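You operate a simulated robot arm through the tools that you are given. There is no shell and no other tool.

You are at the controls of a simulated robot arm. One attempt, no reset.

JOB
Put things in order on the island top. At the end: the orange cuff clip stands on top of the gold weight; the black cone stands where the pink chalk sponge stood; the yellow spool stands where the black cone stood; the pink chalk sponge stands on top of the clear sorting jar; the brown spool stands where the yellow spool stood; whatever was shut is shut again. Leave all else as you found it, and nothing knocked over.

It is judged by the outcome, as a careful person would: the job done as asked, and still so three seconds after it is handed in. It fails if anything else is knocked over, pushed out of place, dropped, spilled or broken.

ROBOT AND FRAMES
A 6-joint arm with a two-finger gripper, fixed in place. Base frame: the origin is at the foot of the arm, x ahead of it, y to its left, z up; the work surface is at about z = 0. Lengths are in mm, angles in degrees, forces in N, time in s.
With the tool pointing down near the work surface it reaches from about 180 to 480 mm from the base axis. Its first joint turns from -66.0 to 66.0 degrees. Payload 1.76 kg.
Tool frame: the origin (TCP) lies between the finger pads and is the grasp point; the fingertips stand 29 mm ahead of it; z points along the fingers, y is the line along which they close. The gripper opens to 82 mm; its body begins 58 mm behind the TCP.
Orientation is that of the tool frame in the base frame, as [roll, pitch, yaw] about the fixed x, y, z axes, in that order (R = Rz(yaw) Ry(pitch) Rx(roll)). With the fingers straight down and closing along the base's y, the tool's x points along the base's -x, its y along +y and its z along -z.

CONTROLS
- The arm moves only by the tool jog_arm. Its argument "moves" is a list of rows, each a list of 7 numbers: the shift along the tool's x, y, z in units of 25 mm (1.0 is 25 mm), then the turn, a rotation vector about the tool's x, y, z in units of 6 degrees (1.0 is 6 degrees), then the gripper command, from -1 (shut) to 1 (fully open), values between in proportion. In form: [[tx, ty, tz, wx, wy, wz, gripper], ...]. A call has 1 to 20 rows; each row shifts and turns the commanded pose from where the row before left it, along the tool's axes as they then stand. A call with a number of a shift or a turn outside -1 to 1 is refused whole. A row lasts 0.2 s, in which the tool goes at most 50 mm and 8.6 degrees; a call with a longer step from one row to the next is refused whole, and so is a gripper value outside its range. Where a pose cannot be reached the arm comes as near as it can. A force on the tool above 40 N (or 10 N above the force at the start of the call, whichever is more), or a blocked arm, ends the call early, and 0.2 s more pass. The fingers move at their own pace (about 203.5 mm/s each) and stop on an object; they squeeze with about 34 N. The grip force told is the motor's: it shows also when the fingers shut on nothing. Time passes only in rows, and 0.2 s behind the last, so rows that do not move let the fingers close. It gives the time, the measured TCP pose, the force on the tool (base axes), the opening and the grip force at its end, in the units of the frame above (readings bear some noise), with the torque about the TCP (base axes, N m) and any sound that the robot's microphone picked up, and new pictures: "show" is both (left out), scene, wrist or none.
- Cameras (640 x 400 px; columns grow to the right, rows downward): "scene" is fixed at [65.5, 338.7, 437.3]; the picture's right is [-0.68, -0.74, 0.00], its down [-0.33, 0.30, -0.90] and it looks along [0.66, -0.61, -0.44] (base axes); focal length 288 px, centre (320, 200). "wrist" rides on the gripper at [79, 4, -89] in the tool frame; the picture's right is [-0.05, 1.00, 0.00], its down [-0.71, -0.04, -0.71] and it looks along [-0.71, -0.04, 0.71] (tool axes); focal length 256 px, centre (320, 200).
- pixel_to_xyz(camera, pixels): for up to 12 pixels [column, row] of the newest picture of that camera ("zoom" is the newest enlarged one), the place [x, y, z] in the base frame of the surface seen there, good to about 2 mm. The clock stands still meanwhile.
- zoom(camera, box): a new picture of the part [left, top, right, bottom] of that camera's present view, enlarged. The clock stands still meanwhile.
- close_job(): hands the job in; it is judged then, once.

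Unless the task says otherwise, let go and move clear before handing in.

The tools are called as name(argument=value, ...) on one line, values as JSON. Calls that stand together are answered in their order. jog_arm: Moves the arm, as the interface text tells. Its arguments: {"type":"object","properties":{"moves":{"type":"array","items":{"type":"array","items":{"type":"number"}}},"show":{"type":"string","enum":["both","scene","wrist","none"]}},"required":["moves"]} The other tools are called the same way: pixel_to_xyz (camera, pixels) gives the place of the surface under pixels of a picture; zoom (camera, box) takes an enlarged picture of a part of a camera's view; close_job () hands the job in.

At the start:

```text
time_s: 0.0
tcp_pos: [289.7, -66.7, 309.3]
ee_rot: [-180.0, 0.0, -179.9]
ft_force: [-0.6, -0.5, 0.9]
moment: [0.02, 0.0, -0.02]
opening: 81.9
gripper_force: 0.1
```

scene: 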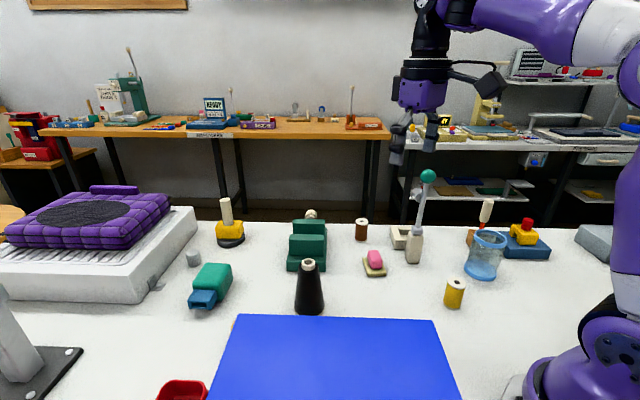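
wrist: 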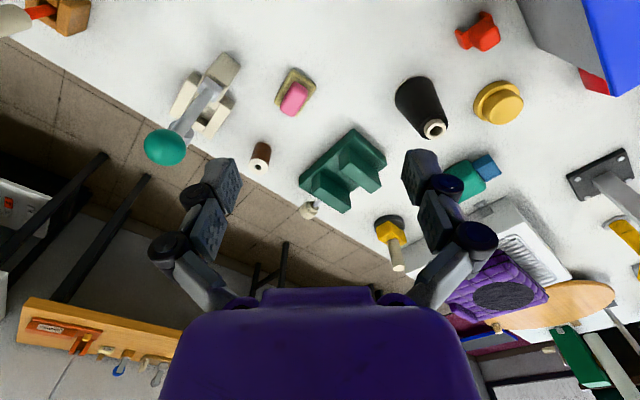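

The scene picture shows the black cone (~308,285), yellow spool (~454,293), brown spool (~361,229), pink sponge (~375,260) and a blue-ish jar (~487,255). The wrist view shows an orange-red clip (~478,32) and a gold weight (~498,102) hidden from the scene camera by the blue board. I'll zoom to inspect these.

zoom(camera="scene", box=[340, 160, 560, 320])

zoom(camera="wrist", box=[380, 0, 640, 170])

zoom(camera="scene", box=[160, 180, 480, 400])

zoom(camera="wrist", box=[130, 30, 400, 230])

```text
2.50 times, centred on (450, 240) of scene
```

zoom: 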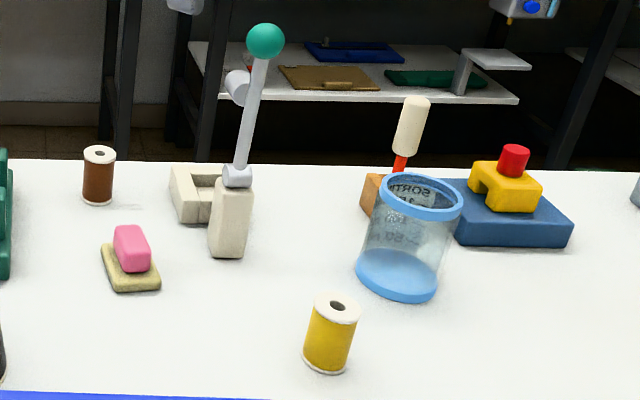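

```text
2.35 times, centred on (510, 85) of wrist
```

zoom: 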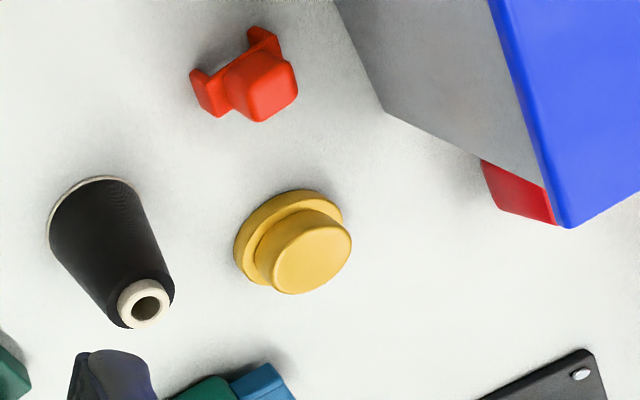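

```text
1.82 times, centred on (320, 290) of scene
```

zoom: 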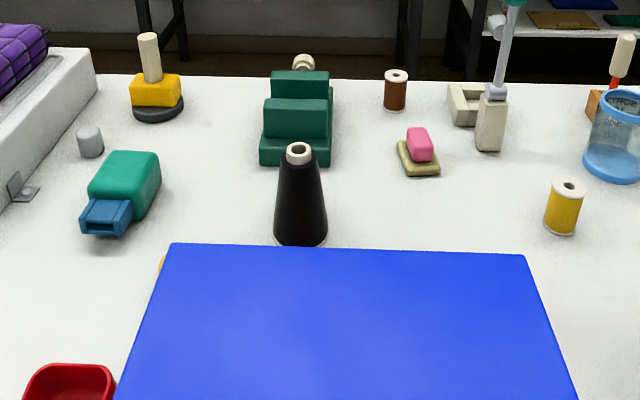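

```text
2.00 times, centred on (265, 130) of wrist
```

zoom: 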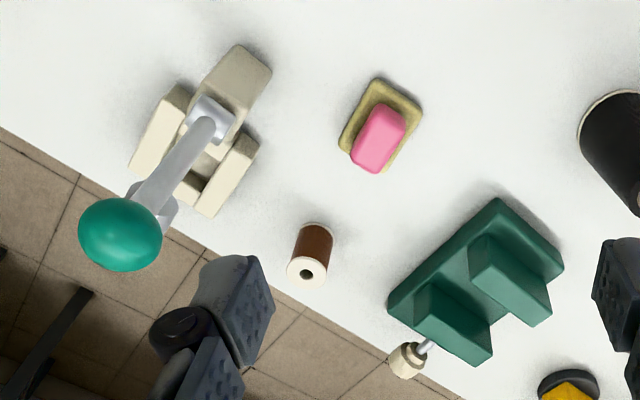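

The jar's rim (zoom ~420,195) looks either open or capped with a clear lid, and the sponge seems to have an olive base. I'll measure the positions of the objects.

pixel_to_xyz(camera="scene", pixels=[[308, 262], [308, 310], [455, 281], [454, 306], [361, 219], [361, 240], [375, 254], [375, 266], [378, 275], [488, 236], [480, 277], [366, 273]])

pixel_to_xyz(camera="wrist", pixels=[[486, 36], [464, 40], [485, 16], [506, 105], [483, 98], [432, 128], [293, 98], [296, 72], [261, 148], [207, 88], [400, 90], [590, 60]])

zoom(camera="scene", box=[440, 200, 560, 290])

zoom(camera="scene", box=[340, 210, 440, 290])

zoom(camera="wrist", box=[440, 0, 560, 75])

```text
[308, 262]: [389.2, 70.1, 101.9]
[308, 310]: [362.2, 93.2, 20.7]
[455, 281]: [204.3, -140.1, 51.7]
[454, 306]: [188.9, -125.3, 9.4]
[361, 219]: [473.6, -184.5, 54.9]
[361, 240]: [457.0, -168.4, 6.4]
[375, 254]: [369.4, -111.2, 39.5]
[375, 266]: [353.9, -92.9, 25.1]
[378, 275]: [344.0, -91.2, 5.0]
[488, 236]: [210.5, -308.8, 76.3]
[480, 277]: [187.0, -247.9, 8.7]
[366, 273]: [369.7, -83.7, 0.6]
```

```text
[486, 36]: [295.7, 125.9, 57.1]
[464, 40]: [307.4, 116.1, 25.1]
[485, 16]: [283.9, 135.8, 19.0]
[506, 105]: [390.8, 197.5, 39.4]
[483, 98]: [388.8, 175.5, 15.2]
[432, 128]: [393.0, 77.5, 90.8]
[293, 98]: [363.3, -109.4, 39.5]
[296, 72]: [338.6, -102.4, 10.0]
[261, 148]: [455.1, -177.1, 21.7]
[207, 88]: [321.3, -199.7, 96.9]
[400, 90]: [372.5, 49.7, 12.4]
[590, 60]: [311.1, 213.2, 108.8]
```

```text
4.44 times, centred on (500, 245) of scene
```

zoom: 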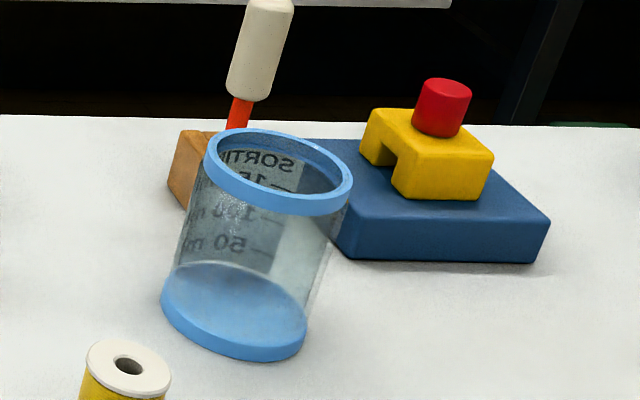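

```text
5.00 times, centred on (390, 250) of scene
```

zoom: 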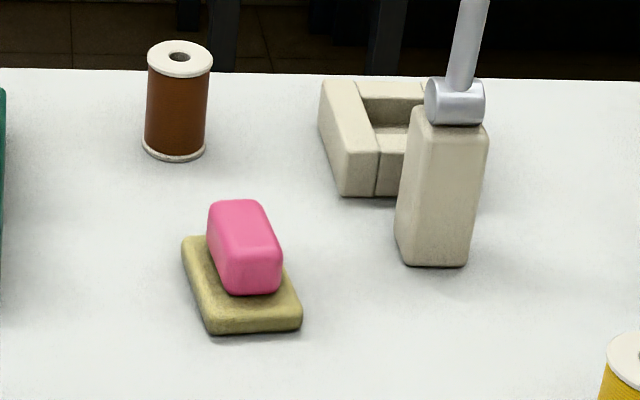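

```text
5.33 times, centred on (500, 38) of wrist
```

zoom: 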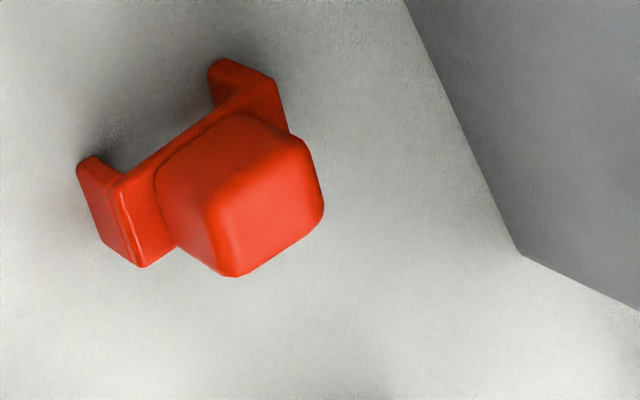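

The jar needs a closer look: I'll probe depth across its opening (scene ~470-505, 228-247) to tell whether it has a clear lid, and measure the sponge and board.

pixel_to_xyz(camera="scene", pixels=[[492, 228], [481, 235], [488, 240], [495, 242], [500, 234], [490, 245], [503, 239], [505, 236], [481, 227], [473, 262], [490, 263], [488, 250]])

pixel_to_xyz(camera="scene", pixels=[[240, 318], [432, 323], [320, 350], [460, 395], [182, 385], [210, 398], [193, 258], [420, 250], [411, 232], [471, 237], [401, 243], [428, 176]])

zoom(camera="scene", box=[460, 210, 520, 250])

```text
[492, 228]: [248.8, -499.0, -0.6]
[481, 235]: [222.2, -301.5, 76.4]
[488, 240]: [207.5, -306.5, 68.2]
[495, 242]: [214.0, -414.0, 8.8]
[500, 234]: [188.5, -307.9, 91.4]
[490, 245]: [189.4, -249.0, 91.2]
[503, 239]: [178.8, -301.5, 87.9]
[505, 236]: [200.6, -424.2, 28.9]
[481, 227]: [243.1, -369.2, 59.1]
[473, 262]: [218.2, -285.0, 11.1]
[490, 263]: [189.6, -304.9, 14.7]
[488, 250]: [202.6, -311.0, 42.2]
```

```text
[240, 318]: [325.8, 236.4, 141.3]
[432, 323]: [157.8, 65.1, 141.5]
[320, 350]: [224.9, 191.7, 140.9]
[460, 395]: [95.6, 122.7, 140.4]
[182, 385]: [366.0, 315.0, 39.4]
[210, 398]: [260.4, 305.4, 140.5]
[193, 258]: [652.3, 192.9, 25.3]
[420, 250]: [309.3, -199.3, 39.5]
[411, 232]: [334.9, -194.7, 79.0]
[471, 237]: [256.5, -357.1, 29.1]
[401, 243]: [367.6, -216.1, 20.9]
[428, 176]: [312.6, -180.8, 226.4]
```

```text
10.00 times, centred on (490, 230) of scene
```

zoom: 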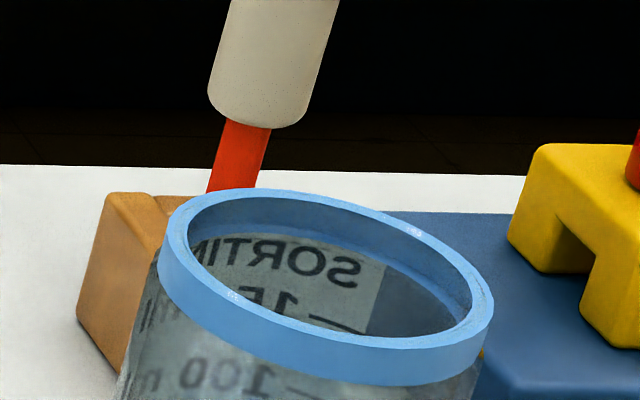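

Depth reads pass through the clear wall, so a clear lid can't be ruled out yet; the rim is at z≈91. Sponge is at about (357,-102), top z≈40. I'll move the wrist camera above the sponge for a closer look.

jog_arm(moves=[[-0.5, -0.28, 0.87, 0, 0, 0, 1], [-0.5, -0.28, 0.87, 0, 0, 0, 1], [-0.5, -0.28, 0.87, 0, 0, 0, 1], [-0.5, -0.28, 0.87, 0, 0, 0, 1], [-0.5, -0.28, 0.87, 0, 0, 0, 1]])

pixel_to_xyz(camera="scene", pixels=[[486, 212], [480, 235], [530, 240], [525, 223], [395, 235], [428, 170]])

```text
time_s: 1.2
tcp_pos: [352.4, -103.8, 199.8]
ee_rot: [-180.0, 0.1, -180.0]
ft_force: [-0.3, -0.4, 1.0]
moment: [0.03, 0.02, 0.0]
opening: 81.9
gripper_force: 0.1
```

scene: 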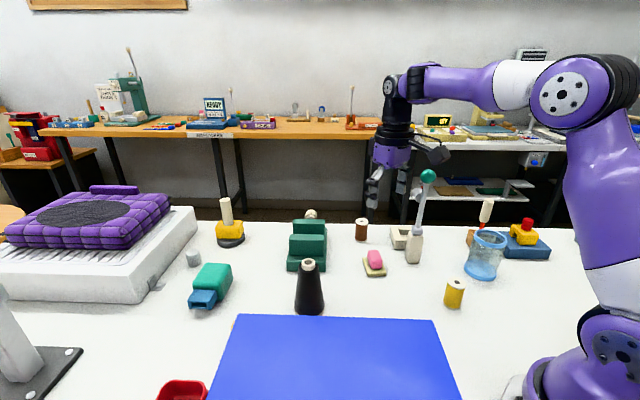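
wrist: 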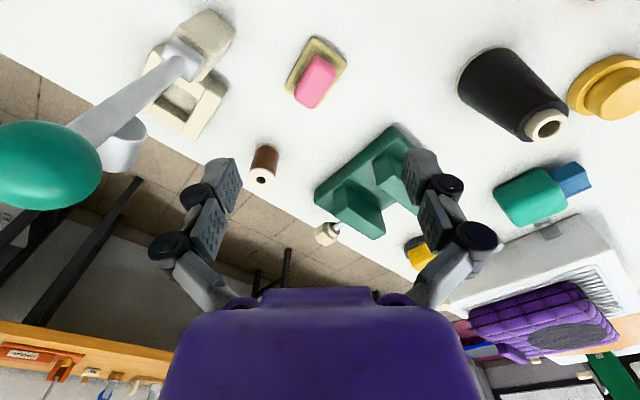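

```text
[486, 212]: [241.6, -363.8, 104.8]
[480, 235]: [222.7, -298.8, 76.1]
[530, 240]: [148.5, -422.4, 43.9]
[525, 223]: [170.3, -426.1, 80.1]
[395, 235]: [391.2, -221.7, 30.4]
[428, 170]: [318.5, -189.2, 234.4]
```

The wrist view shows the sponge at (315,75). I'll zoom in to get its outline and axes.

zoom(camera="wrist", box=[265, 25, 365, 125])

```text
4.00 times, centred on (315, 75) of wrist
```

zoom: 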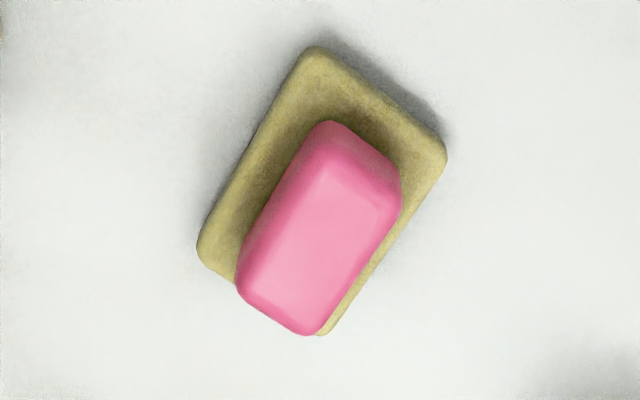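

pixel_to_xyz(camera="zoom", pixels=[[315, 52], [440, 155], [204, 255], [330, 150], [385, 195], [250, 275], [310, 325], [315, 240], [330, 330], [225, 225], [400, 195], [290, 285]])

```text
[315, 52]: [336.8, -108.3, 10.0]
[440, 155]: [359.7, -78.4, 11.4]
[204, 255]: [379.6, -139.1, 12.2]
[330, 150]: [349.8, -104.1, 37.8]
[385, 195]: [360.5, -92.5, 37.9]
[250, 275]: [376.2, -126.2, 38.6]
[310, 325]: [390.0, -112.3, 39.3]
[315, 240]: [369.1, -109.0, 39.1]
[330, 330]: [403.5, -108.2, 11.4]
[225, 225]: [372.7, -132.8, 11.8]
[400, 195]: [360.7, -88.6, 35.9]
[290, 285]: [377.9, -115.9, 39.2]
```

Sponge base is about 38 × 53 mm, centre ≈(370,-108.5), long axis at ≈-36°, with the pink handle ~20 mm wide. Next I'll move to look down on the jar and measure its rim.

jog_arm(moves=[[0.9, 0, -0.3, 0, 0, 0, 1], [0.9, 0, -0.3, 0, 0, 0, 1], [0.9, 0, -0.3, 0, 0, 0, 1], [0.9, 0, -0.1, 0, 0, 0, 1], [0.9, 0, 0, 0, 0, 0, 1], [0.9, 0, 0, 0, 0, 0, 1], [0.2, -0.95, 0, 0, 0, 0, 1], [0.2, -0.95, 0, 0, 0, 0, 1], [0.2, -0.95, 0, 0, 0, 0, 1], [0.2, -0.95, 0, 0, 0, 0, 1], [0, -0.95, 0, 0, 0, 0, 1], [0, -0.95, 0, 0, 0, 0, 1], [0, -0.95, 0, 0, 0, 0, 1]])

```text
time_s: 4.0
tcp_pos: [197.0, -268.0, 224.2]
ee_rot: [-180.0, 0.1, -180.0]
ft_force: [-0.4, -0.1, 0.5]
moment: [0.03, 0.02, 0.04]
opening: 82.0
gripper_force: 0.1
```

scene: 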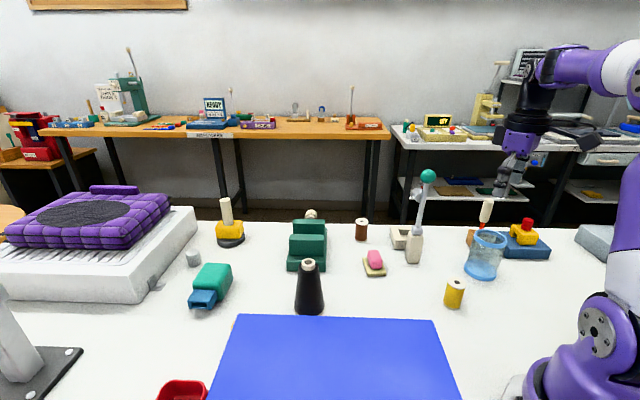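
wrist: 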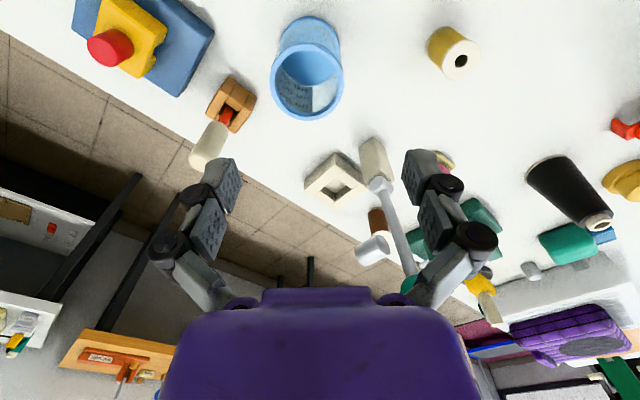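

zoom(camera="wrist", box=[240, 0, 380, 130])

```text
3.08 times, centred on (310, 65) of wrist
```

zoom: 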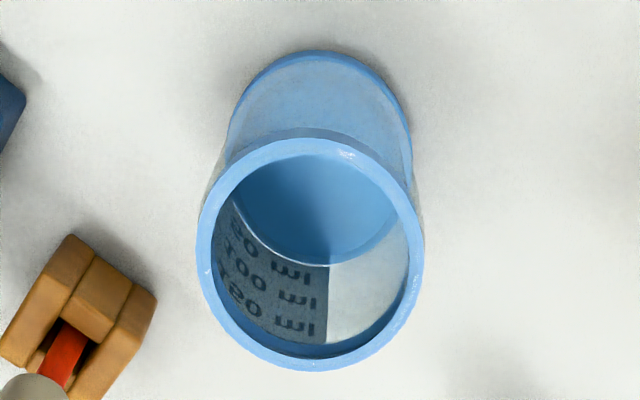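

The jar (zoom ~310,255) looks open with a blue rim. I'll measure the rim's inner and outer edges.

pixel_to_xyz(camera="zoom", pixels=[[204, 255], [416, 260], [310, 146], [308, 365], [236, 330], [385, 325], [235, 180], [385, 180], [212, 255], [408, 260], [310, 152], [310, 355]])

zoom(camera="wrist", box=[270, 40, 345, 125])

```text
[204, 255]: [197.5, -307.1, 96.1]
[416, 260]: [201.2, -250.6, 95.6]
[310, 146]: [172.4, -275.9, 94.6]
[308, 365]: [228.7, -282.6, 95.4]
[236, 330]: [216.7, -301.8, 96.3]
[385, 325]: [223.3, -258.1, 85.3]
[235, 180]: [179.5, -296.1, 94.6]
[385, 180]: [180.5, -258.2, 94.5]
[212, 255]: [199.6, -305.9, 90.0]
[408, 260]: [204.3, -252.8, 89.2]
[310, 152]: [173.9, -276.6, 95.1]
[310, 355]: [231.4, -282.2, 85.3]
```

```text
4.71 times, centred on (308, 82) of wrist
```

zoom: 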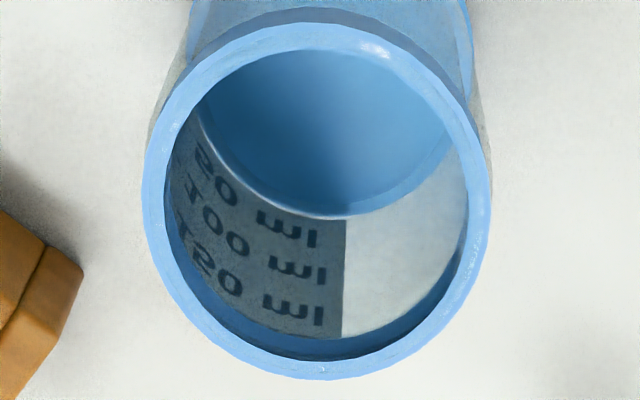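

The jar is open: rim centre ≈(200.5,-279), rim z≈95.5, inner Ø≈52, outer Ø≈61, so the 38×53 mm sponge base can rest on the rim by its corner areas. I'll travel back toward the sponge, staying clear of the green knob lever (318,-189).

jog_arm(moves=[[0, 0.94, 0, 0, 0, 0, 0.1], [0, 0.94, 0, 0, 0, 0, 0.1], [0, 0.94, 0, 0, 0, 0, 0.1], [0, 0.94, 0, 0, 0, 0, 0.1], [0, 0.94, 0, 0, 0, 0, 0.1], [0, 0.94, 0, 0, 0, 0, 0.1], [0, 0.94, 0, 0, 0, 0, 0.1], [0, 0.94, 0, 0, 0, 0, 0.1], [-0.986, 0, 0, 0, 0, 0, 0.1], [-0.986, 0, 0, 0, 0, 0, 0.1], [-0.986, 0, 0, 0, 0, 0, 0.1], [-0.986, 0, 0, 0, 0, 0, 0.1], [-0.986, 0, 0, 0, 0, 0, 0.1], [-0.986, 0, 0, 0, 0, 0, 0.1], [-0.986, 0, 0, 0, 0, 0, 0.1]], show="none")

jog_arm(moves=[[0, 0, 0, 0, 0, 0.864, 0.1], [0, 0, 0, 0, 0, 0.864, 0.1], [0, 0, 0, 0, 0, 0.864, 0.1], [0, 0, 0, 0, 0, 0.864, 0.1], [0, 0, 0, 0, 0, 0.864, 0.1], [0, 0, 0, 0, 0, 0.864, 0.1], [0, 0, 0, 0, 0, 0.864, 0.1], [-0.34, -0.46, 0.5, 0, 0, 0, 0.1], [-0.34, -0.46, 0.5, 0, 0, 0, 0.1], [0, 0, 0.8, 0, 0, 0, 0.1], [0, 0, 0.8, 0, 0, 0, 0.1]])

```text
time_s: 7.2
tcp_pos: [370.1, -80.9, 224.3]
ee_rot: [180.0, 0.1, 180.0]
ft_force: [0.5, 0.5, -0.1]
moment: [0.02, -0.03, -0.02]
opening: 45.0
gripper_force: 0.0
```

```text
time_s: 9.6
tcp_pos: [370.1, -109.0, 160.3]
ee_rot: [-180.0, 0.0, 143.6]
ft_force: [-1.2, -1.0, -1.0]
moment: [-0.02, 0.01, 0.01]
opening: 45.0
gripper_force: 0.1
```

scene: 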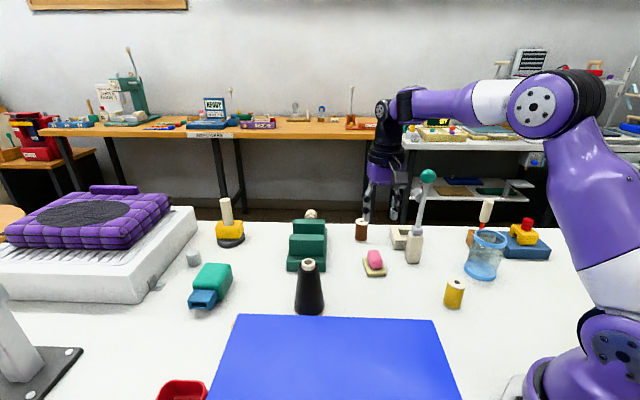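
wrist: 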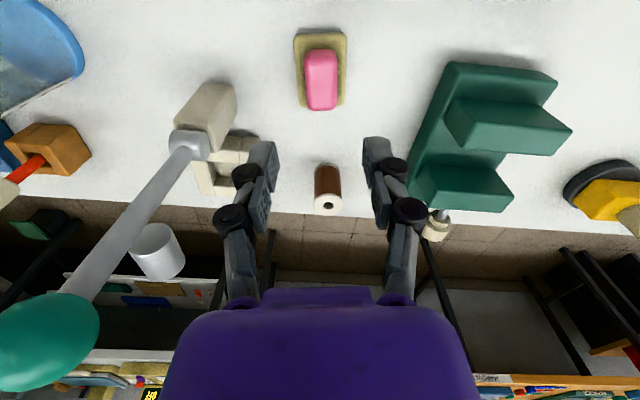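

The sponge is now aligned upright in the wrist image (320,75), centred between the fingers. I'll descend in steps to z≈60 and check.

jog_arm(moves=[[0, 0, 1, 0, 0, 0, 0.1], [0, 0, 1, 0, 0, 0, 0.1], [0, 0, 1, 0, 0, 0, 0.1], [0, 0, 0.8, 0, 0, 0, 0.1]])

```text
time_s: 10.6
tcp_pos: [371.7, -108.3, 63.4]
ee_rot: [179.9, 0.0, 143.7]
ft_force: [-0.1, 1.4, 0.5]
moment: [-0.01, 0.0, 0.0]
opening: 45.7
gripper_force: 0.1
```

scene: 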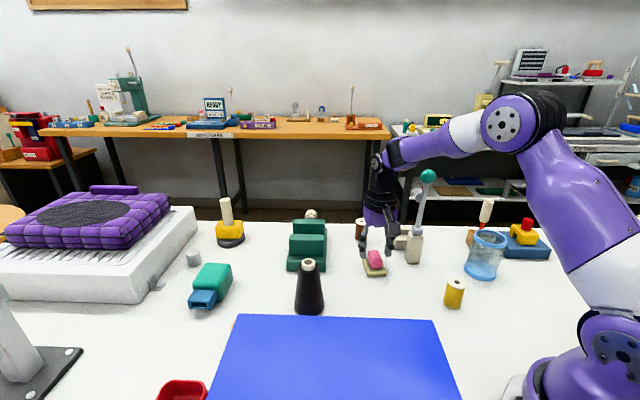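
wrist: 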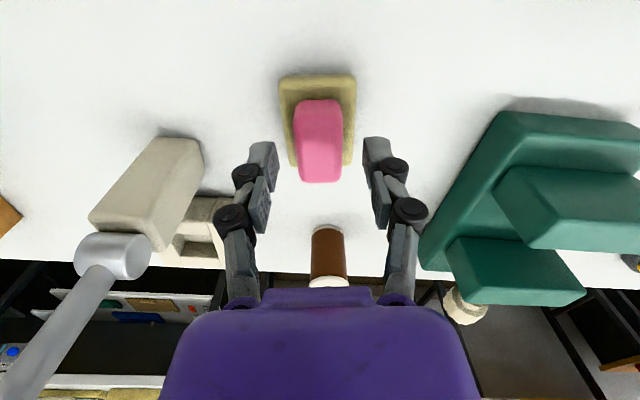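

Fingers straddle the pink handle (320,140) evenly. I'll lower to TCP z≈44 (tips ~15, just above the olive base) and close.

jog_arm(moves=[[0.05, 0, 0.39, 0, 0, 0, 0.1], [0.04, 0, 0.39, 0, 0, 0, 0.1], [0, 0, 0, 0, 0, 0, 0.1]], show="wrist")

```text
time_s: 11.4
tcp_pos: [367.5, -105.7, 45.2]
ee_rot: [179.9, 0.0, 143.7]
ft_force: [-0.1, 0.6, 0.2]
moment: [0.03, 0.03, 0.03]
opening: 45.3
gripper_force: 0.1
```

wrist: 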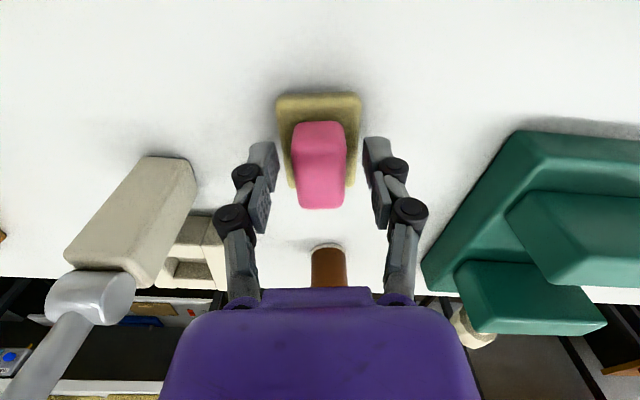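

TCP is about 3 mm off along the handle's length; I'll nudge back and close on the handle.

jog_arm(moves=[[-0.1, -0.03, 0, 0, 0, 0, 0.1], [0, 0, 0, 0, 0, 0, -0.4], [0, 0, 0, 0, 0, 0, -1], [0, 0, 0, 0, 0, 0, -1]])

```text
time_s: 12.4
tcp_pos: [370.3, -109.2, 44.9]
ee_rot: [179.9, -0.1, 143.7]
ft_force: [-0.5, 0.4, 1.4]
moment: [-0.01, 0.03, 0.01]
opening: 24.6
gripper_force: 33.4
```

scene: 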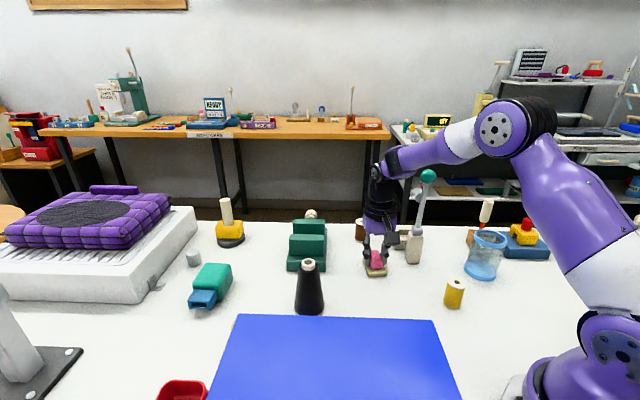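
wrist: 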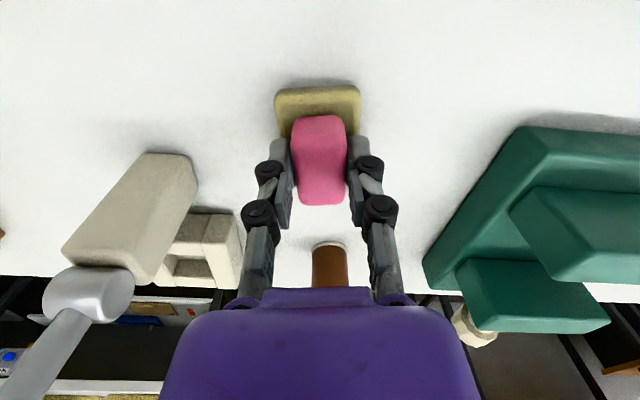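

Sponge gripped (opening 24.6, force 33 N). Lifting straight up 150 mm.

jog_arm(moves=[[0, 0, -0.5, 0, 0, 0, -1], [0, 0, -0.9, 0, 0, 0, -1], [0, 0, -1, 0, 0, 0, -1], [0, 0, -1, 0, 0, 0, -1], [0, 0, -1, 0, 0, 0, -1], [0, 0, -1, 0, 0, 0, -1], [0, 0, -0.8, 0, 0, 0, -1]])

```text
time_s: 14.0
tcp_pos: [368.4, -109.3, 200.3]
ee_rot: [-180.0, 0.0, 143.7]
ft_force: [0.4, 0.2, 0.1]
moment: [0.03, -0.01, -0.01]
opening: 24.5
gripper_force: 33.8
```

scene: 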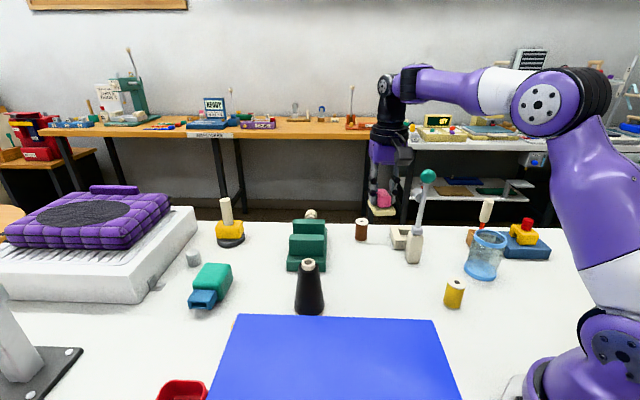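
wrist: 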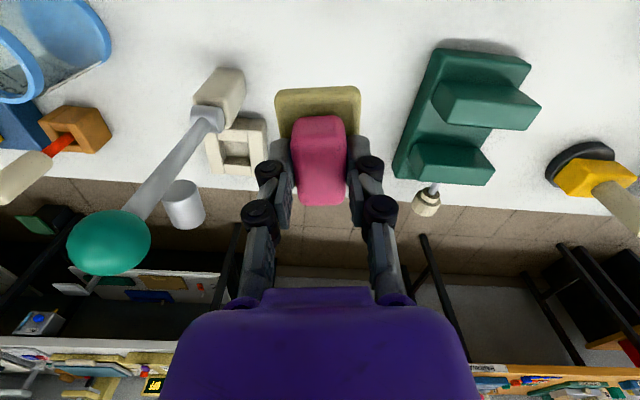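

The sponge came up whole with its olive base (one piece) and hangs level. Carrying it inward then around to above the jar.

jog_arm(moves=[[0.905, -0.458, 0, 0, 0, 0, -1], [0.905, -0.458, 0, 0, 0, 0, -1], [0.905, -0.458, 0, 0, 0, 0, -1], [0.905, -0.458, 0, 0, 0, 0, -1], [0.905, -0.458, 0, 0, 0, 0, -1], [0.905, -0.458, 0, 0, 0, 0, -1], [-0.498, -0.844, 0, 0, 0, 0, -1], [-0.498, -0.844, 0, 0, 0, 0, -1], [-0.498, -0.844, 0, 0, 0, 0, -1], [-0.498, -0.844, 0, 0, 0, 0, -1], [-0.498, -0.844, 0, 0, 0, 0, -1], [-0.498, -0.844, 0, 0, 0, 0, -1], [-0.498, -0.844, 0, 0, 0, 0, -1], [-0.498, -0.844, 0, 0, 0, 0, -1], [0, 0, 0, 0, 0, 0, -1]])

```text
time_s: 17.2
tcp_pos: [199.6, -280.1, 200.4]
ee_rot: [-179.9, 0.0, 143.8]
ft_force: [0.7, -0.3, -1.3]
moment: [-0.03, 0.01, 0.0]
opening: 24.9
gripper_force: 34.2
```

scene: 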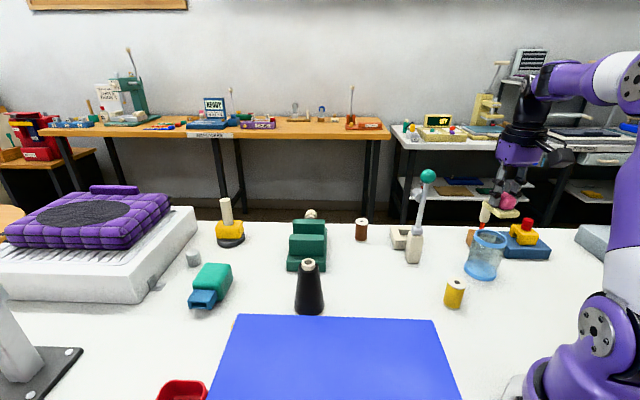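
wrist: 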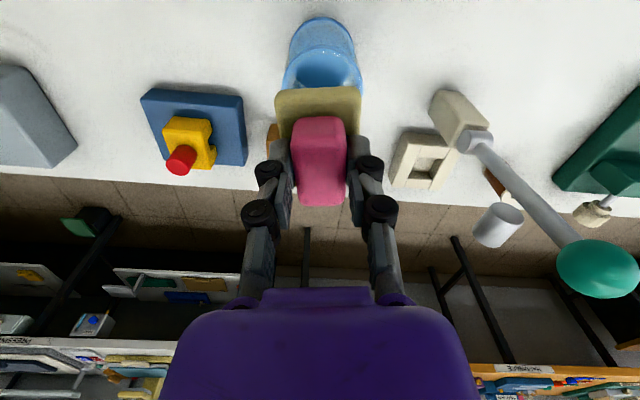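

TCP (199.6,-280.1) is within ~1.5 mm of the jar centre. I'll descend to about 5 mm above the rim and check.

jog_arm(moves=[[0, 0.05, 0.7, 0, 0, 0, -1], [0, 0, 0.7, 0, 0, 0, -1], [0, 0, 0.5, 0, 0, 0, -1], [0, 0, 0.25, 0, 0, 0, -1], [0, 0, 0, 0, 0, 0, -1]])

zoom(camera="scene", box=[430, 170, 560, 290])

```text
time_s: 18.4
tcp_pos: [200.8, -278.5, 146.5]
ee_rot: [-180.0, 0.0, 143.6]
ft_force: [0.4, 0.5, -0.2]
moment: [0.01, 0.01, -0.01]
opening: 24.7
gripper_force: 34.2
```

scene: 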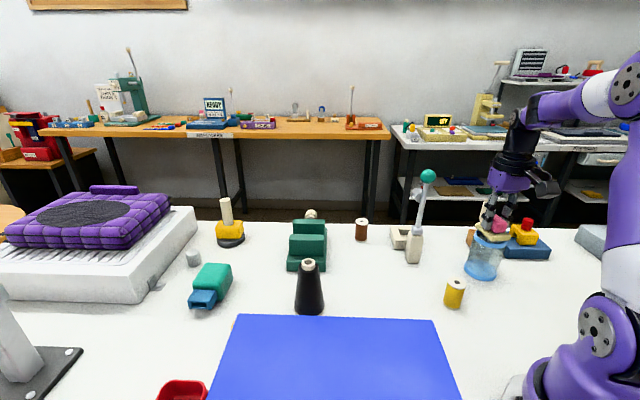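
wrist: 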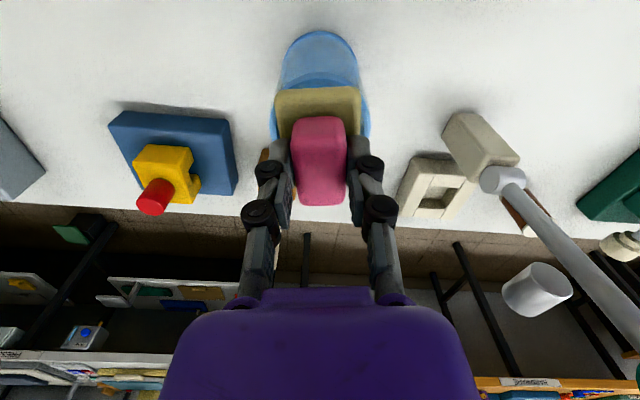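

```text
3.33 times, centred on (495, 230) of scene
```

zoom: 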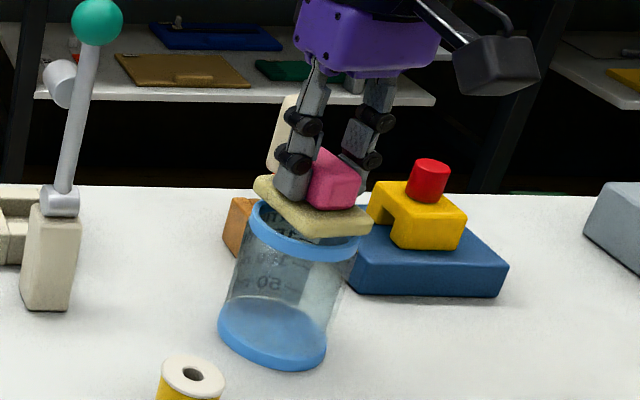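

The sponge hovers centred over the rim. Descending ~5 mm slowly, watching for contact.

jog_arm(moves=[[0, 0, 0.08, 0, 0, 0, -1], [0, 0, 0.08, 0, 0, 0, -1], [0, 0, 0.04, 0, 0, 0, -1], [0, 0, 0, 0, 0, 0, -1]], show="none")

```text
time_s: 19.4
tcp_pos: [199.7, -279.5, 140.8]
ee_rot: [180.0, 0.0, 143.7]
ft_force: [0.3, 0.5, -0.8]
moment: [-0.03, -0.04, 0.01]
opening: 24.4
gripper_force: 34.2
```

zoom(camera="scene", box=[450, 190, 530, 260])

jog_arm(moves=[[0, 0, 0.04, 0, 0, 0, -1], [0, 0, 0, 0, 0, 0, -1]], show="none")

```text
5.71 times, centred on (490, 225) of scene
```

zoom: 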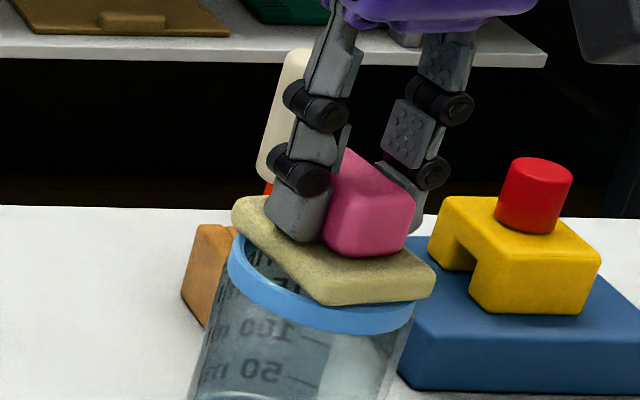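

```text
time_s: 20.0
tcp_pos: [201.2, -279.5, 141.7]
ee_rot: [180.0, 0.0, 143.7]
ft_force: [0.0, -0.9, 0.0]
moment: [0.0, 0.01, 0.01]
opening: 24.8
gripper_force: 34.1
```

No contact force yet; lowering another 1 mm at a time.

jog_arm(moves=[[0, 0, 0.04, 0, 0, 0, -1], [0, 0, 0, 0, 0, 0, -1]], show="none")

zoom(camera="scene", box=[450, 190, 530, 260])

```text
time_s: 20.6
tcp_pos: [200.4, -279.4, 139.7]
ee_rot: [179.9, 0.1, 143.6]
ft_force: [-0.8, 1.0, 5.9]
moment: [0.06, 0.04, -0.01]
opening: 24.8
gripper_force: 34.3
```

```text
5.71 times, centred on (490, 225) of scene
```

zoom: 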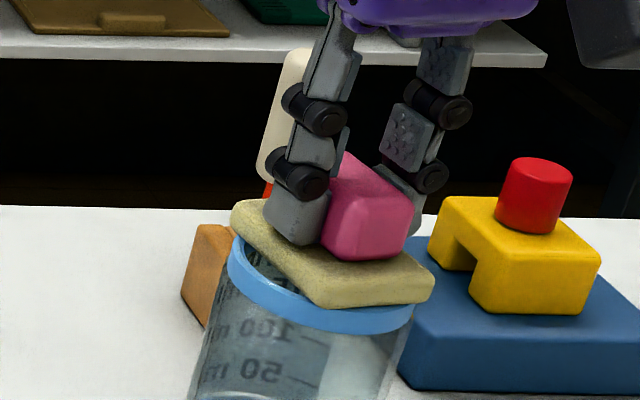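

Contact is registered (5.9 N up) and the base sits on the rim. Easing up a hair and releasing, opening only partly.

jog_arm(moves=[[0, 0, -0.02, 0, 0, 0, -1], [0, 0, 0, 0, 0, 0, -0.2], [0, 0, 0, 0, 0, 0, 0.1], [0, 0, 0, 0, 0, 0, 0.1]])

zoom(camera="scene", box=[450, 190, 530, 260])

```text
time_s: 21.6
tcp_pos: [200.5, -277.8, 140.4]
ee_rot: [180.0, 0.0, 143.7]
ft_force: [0.6, 0.4, 0.4]
moment: [0.01, 0.03, -0.02]
opening: 45.3
gripper_force: 0.0
```

scene: 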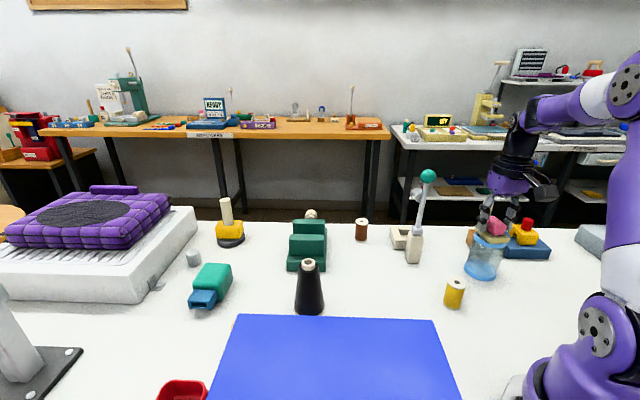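
wrist: 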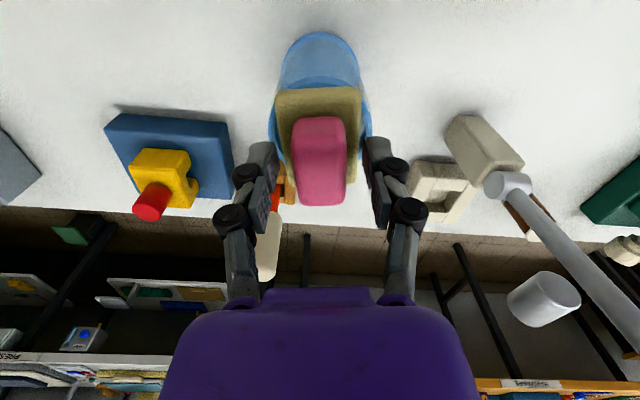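

```text
5.71 times, centred on (490, 225) of scene
```

zoom: 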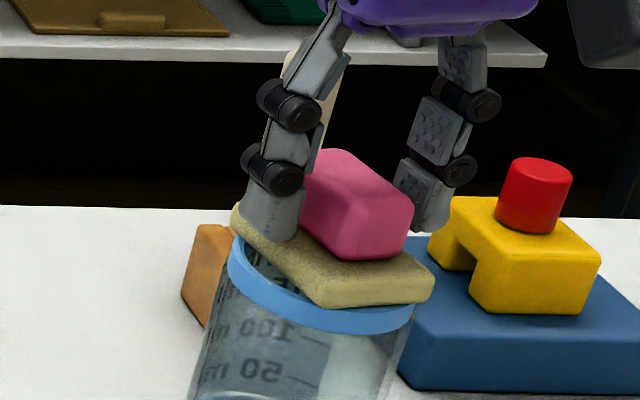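

The sponge stays level on the jar after release. I'll lift straight up, then travel around to view the black cone.

jog_arm(moves=[[0, 0, -0.4, 0, 0, 0, 0.1], [0, 0, -1, 0, 0, 0, 0.1], [0, 0, -1, 0, 0, 0, 0.1], [0, 0, -0.9, 0, 0, 0, 0.1], [0.592, 0.806, 0, 0, 0, 0, 0.5], [0.592, 0.806, 0, 0, 0, 0, 0.5], [0.592, 0.806, 0, 0, 0, 0, 0.5], [0.592, 0.806, 0, 0, 0, 0, 0.5], [0.592, 0.806, 0, 0, 0, 0, 0.5], [0.592, 0.806, 0, 0, 0, 0, 0.5], [0.592, 0.806, 0, 0, 0, 0, 0.5], [0.592, 0.806, 0, 0, 0, 0, 0.5], [-0.152, 0.975, 0, 0, 0, 0, 0.8], [-0.152, 0.975, 0, 0, 0, 0, 0.8], [-0.152, 0.975, 0, 0, 0, 0, 0.8], [-0.152, 0.975, 0, 0, 0, 0, 0.8], [-0.152, 0.975, 0, 0, 0, 0, 0.8], [-0.152, 0.975, 0, 0, 0, 0, 0.8], [-0.152, 0.975, 0, 0, 0, 0, 0.8], [-0.152, 0.975, 0, 0, 0, 0, 0.8]])

zoom(camera="scene", box=[270, 240, 350, 330])

zoom(camera="scene", box=[450, 190, 530, 290])

```text
time_s: 25.8
tcp_pos: [341.1, 60.7, 223.5]
ee_rot: [179.9, -0.1, 143.8]
ft_force: [0.7, 0.1, 0.0]
moment: [-0.01, 0.02, 0.0]
opening: 73.9
gripper_force: 0.0
```

scene: 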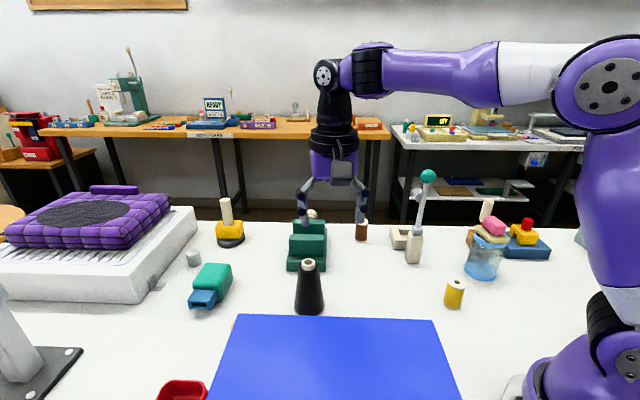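
wrist: 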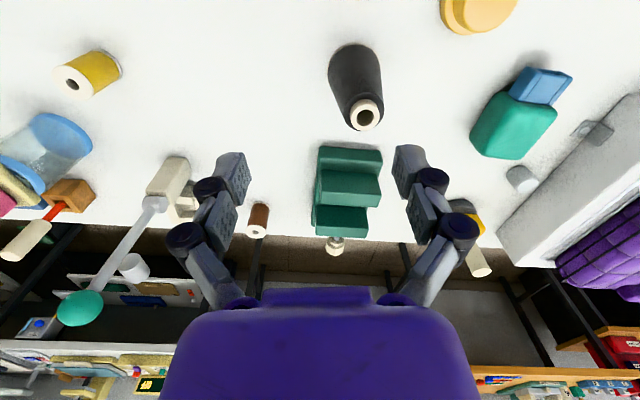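

```text
4.44 times, centred on (310, 285) of scene
```

zoom: 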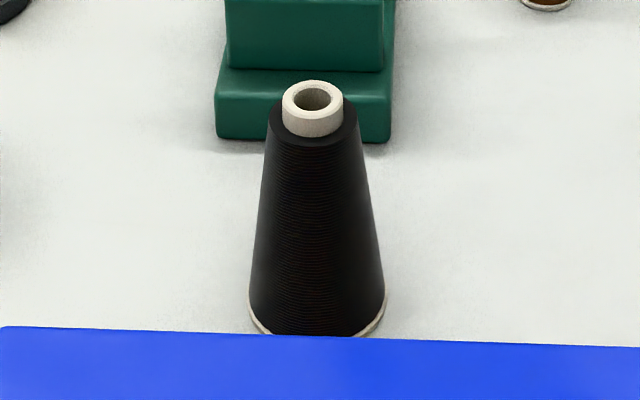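

```text
4.00 times, centred on (490, 240) of scene
```

zoom: 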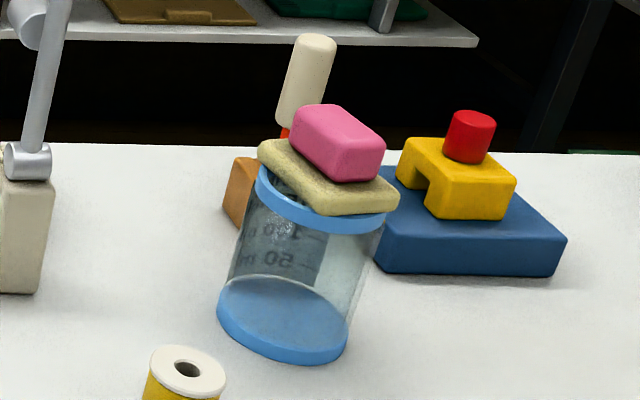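

The sponge sits stably on the jar. The cone is at wrist (357,85) with a cream core protruding at the top; I'll zoom in and measure it.

zoom(camera="wrist", box=[305, 30, 405, 140])

```text
3.64 times, centred on (355, 85) of wrist
```

zoom: 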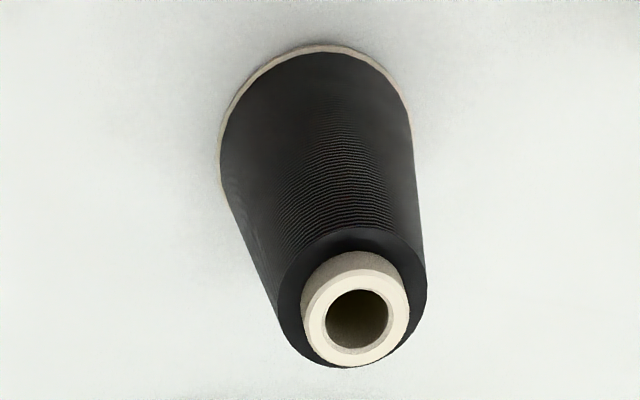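

pixel_to_xyz(camera="zoom", pixels=[[314, 320], [400, 320], [358, 280], [358, 356], [290, 305], [418, 290], [350, 233], [222, 185], [315, 48], [412, 130], [240, 110], [380, 75]])

pixel_to_xyz(camera="scene", pixels=[[302, 263], [309, 258], [315, 263], [295, 306], [324, 306], [302, 270], [314, 270], [304, 262], [307, 256], [309, 268]])

```text
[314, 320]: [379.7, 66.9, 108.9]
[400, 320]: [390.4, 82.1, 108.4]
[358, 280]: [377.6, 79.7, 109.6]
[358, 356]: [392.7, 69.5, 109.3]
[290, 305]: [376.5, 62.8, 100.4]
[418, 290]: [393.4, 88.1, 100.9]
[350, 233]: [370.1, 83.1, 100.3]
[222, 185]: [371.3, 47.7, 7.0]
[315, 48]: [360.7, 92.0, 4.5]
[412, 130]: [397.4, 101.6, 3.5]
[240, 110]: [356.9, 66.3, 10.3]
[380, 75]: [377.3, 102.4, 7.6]
```

```text
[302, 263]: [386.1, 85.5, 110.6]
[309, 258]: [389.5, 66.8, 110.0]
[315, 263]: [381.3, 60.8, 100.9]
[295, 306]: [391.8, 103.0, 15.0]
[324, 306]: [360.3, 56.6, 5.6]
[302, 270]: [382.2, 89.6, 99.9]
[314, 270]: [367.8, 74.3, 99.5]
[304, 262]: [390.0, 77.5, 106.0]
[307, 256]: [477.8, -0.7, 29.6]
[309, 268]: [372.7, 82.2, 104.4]
```

Cone axis ≈(385,75); base radius ≈30, shoulder at z≈100 (radius 16), cream core radius ≈11 from z 100 to 109. I'll grip the cylindrical core: move over the axis and descend part way first.

jog_arm(moves=[[-0.54, 0.75, 0, 0, 0, 0, 0.1], [-0.54, 0.75, 0, 0, 0, 0, 0.1], [0, 0, 0.9, 0, 0, 0, 0.1], [0, 0, 0.9, 0, 0, 0, 0.1], [0, 0, 0.9, 0, 0, 0, 0.1], [0, 0, 0.4, 0, 0, 0, 0.1], [0, 0, 0, 0, 0, 0, 0.1]])

zoom(camera="scene", box=[260, 200, 380, 320])

```text
time_s: 27.4
tcp_pos: [385.6, 74.6, 144.8]
ee_rot: [-180.0, 0.1, 143.7]
ft_force: [0.2, 1.0, -0.2]
moment: [0.01, -0.04, -0.01]
opening: 45.1
gripper_force: 0.0
```

scene: 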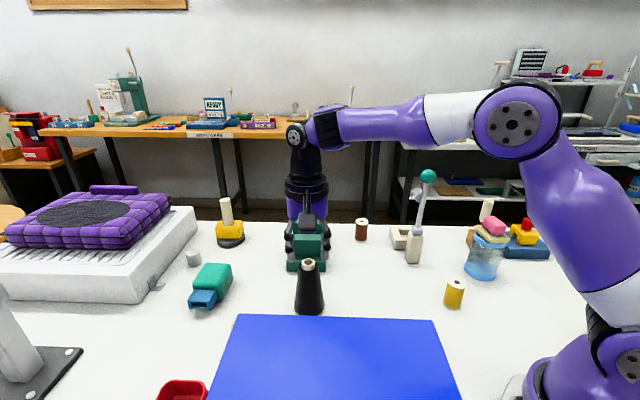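
wrist: 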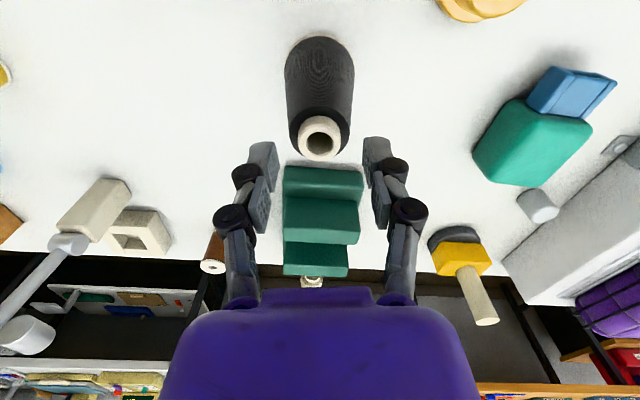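

```text
3.33 times, centred on (320, 260) of scene
```

zoom: 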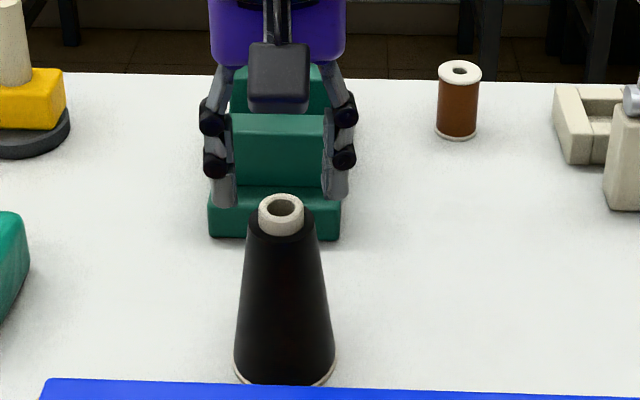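

Centred over the core (wrist 320,136). Lowering so the tips just clear the black shoulder, then closing.

jog_arm(moves=[[0, 0, 0.3, 0, 0, 0, 0.1], [0, 0, 0.26, 0, 0, 0, 0.1], [0, 0, 0, 0, 0, 0, 0.1]])

zoom(camera="wrist", box=[240, 80, 400, 200])

```text
time_s: 28.2
tcp_pos: [385.0, 73.0, 130.6]
ee_rot: [179.9, -0.1, 143.7]
ft_force: [-0.3, -0.6, 0.3]
moment: [-0.01, 0.0, -0.02]
opening: 45.0
gripper_force: 0.0
```

scene: 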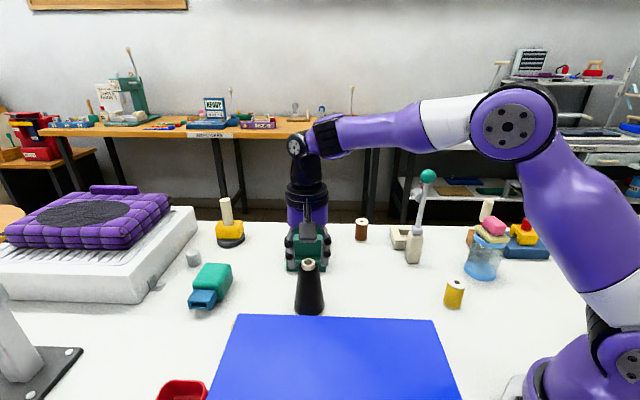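
wrist: 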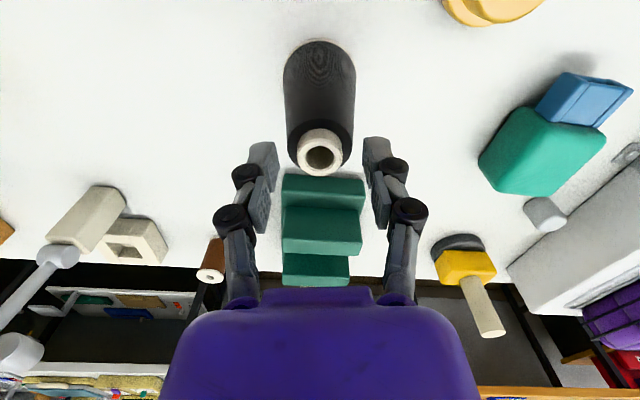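

```text
3.33 times, centred on (320, 140) of wrist
```

zoom: 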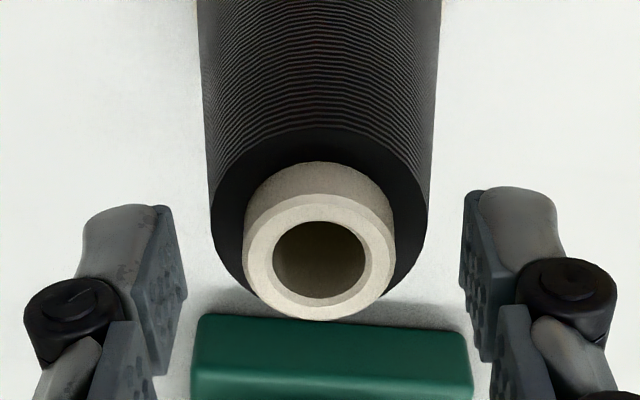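

The core (zoom 319,255) sits centred between the tips at the right depth. Closing gently.

jog_arm(moves=[[0, 0, 0, 0, 0, 0, -0.3], [0, 0, 0, 0, 0, 0, -0.6], [0, 0, 0, 0, 0, 0, -1], [0, 0, 0, 0, 0, 0, -1]])

zoom(camera="wrist", box=[240, 80, 400, 200])

```text
time_s: 29.2
tcp_pos: [384.4, 74.0, 131.1]
ee_rot: [179.8, -0.1, 143.7]
ft_force: [-0.9, -1.3, 5.5]
moment: [-0.01, 0.0, 0.02]
opening: 33.0
gripper_force: 34.2
```

scene: 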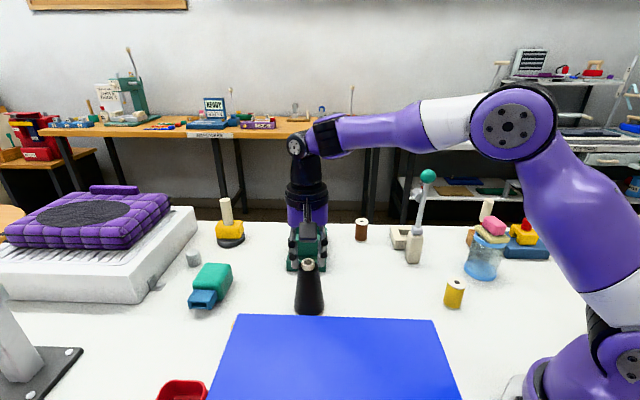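
wrist: 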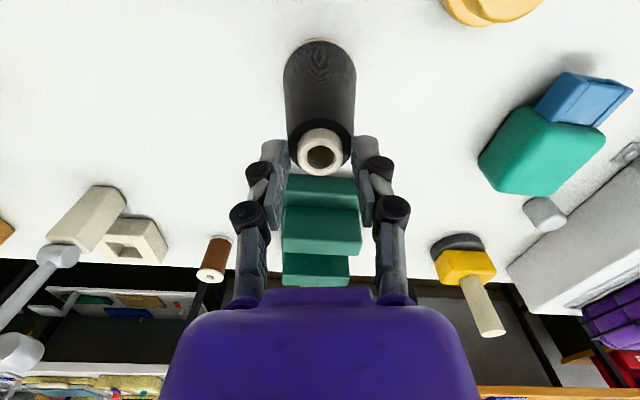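

```text
3.33 times, centred on (320, 140) of wrist
```

zoom: 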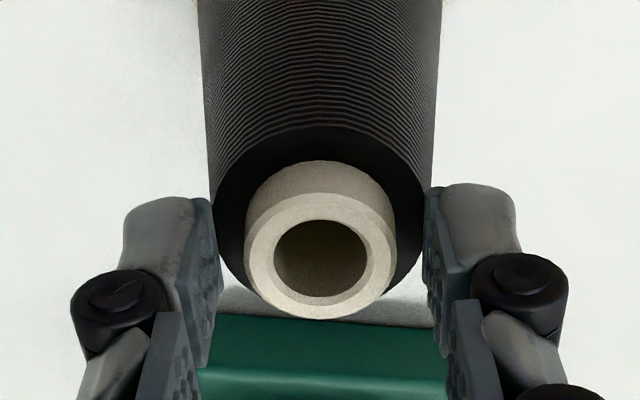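

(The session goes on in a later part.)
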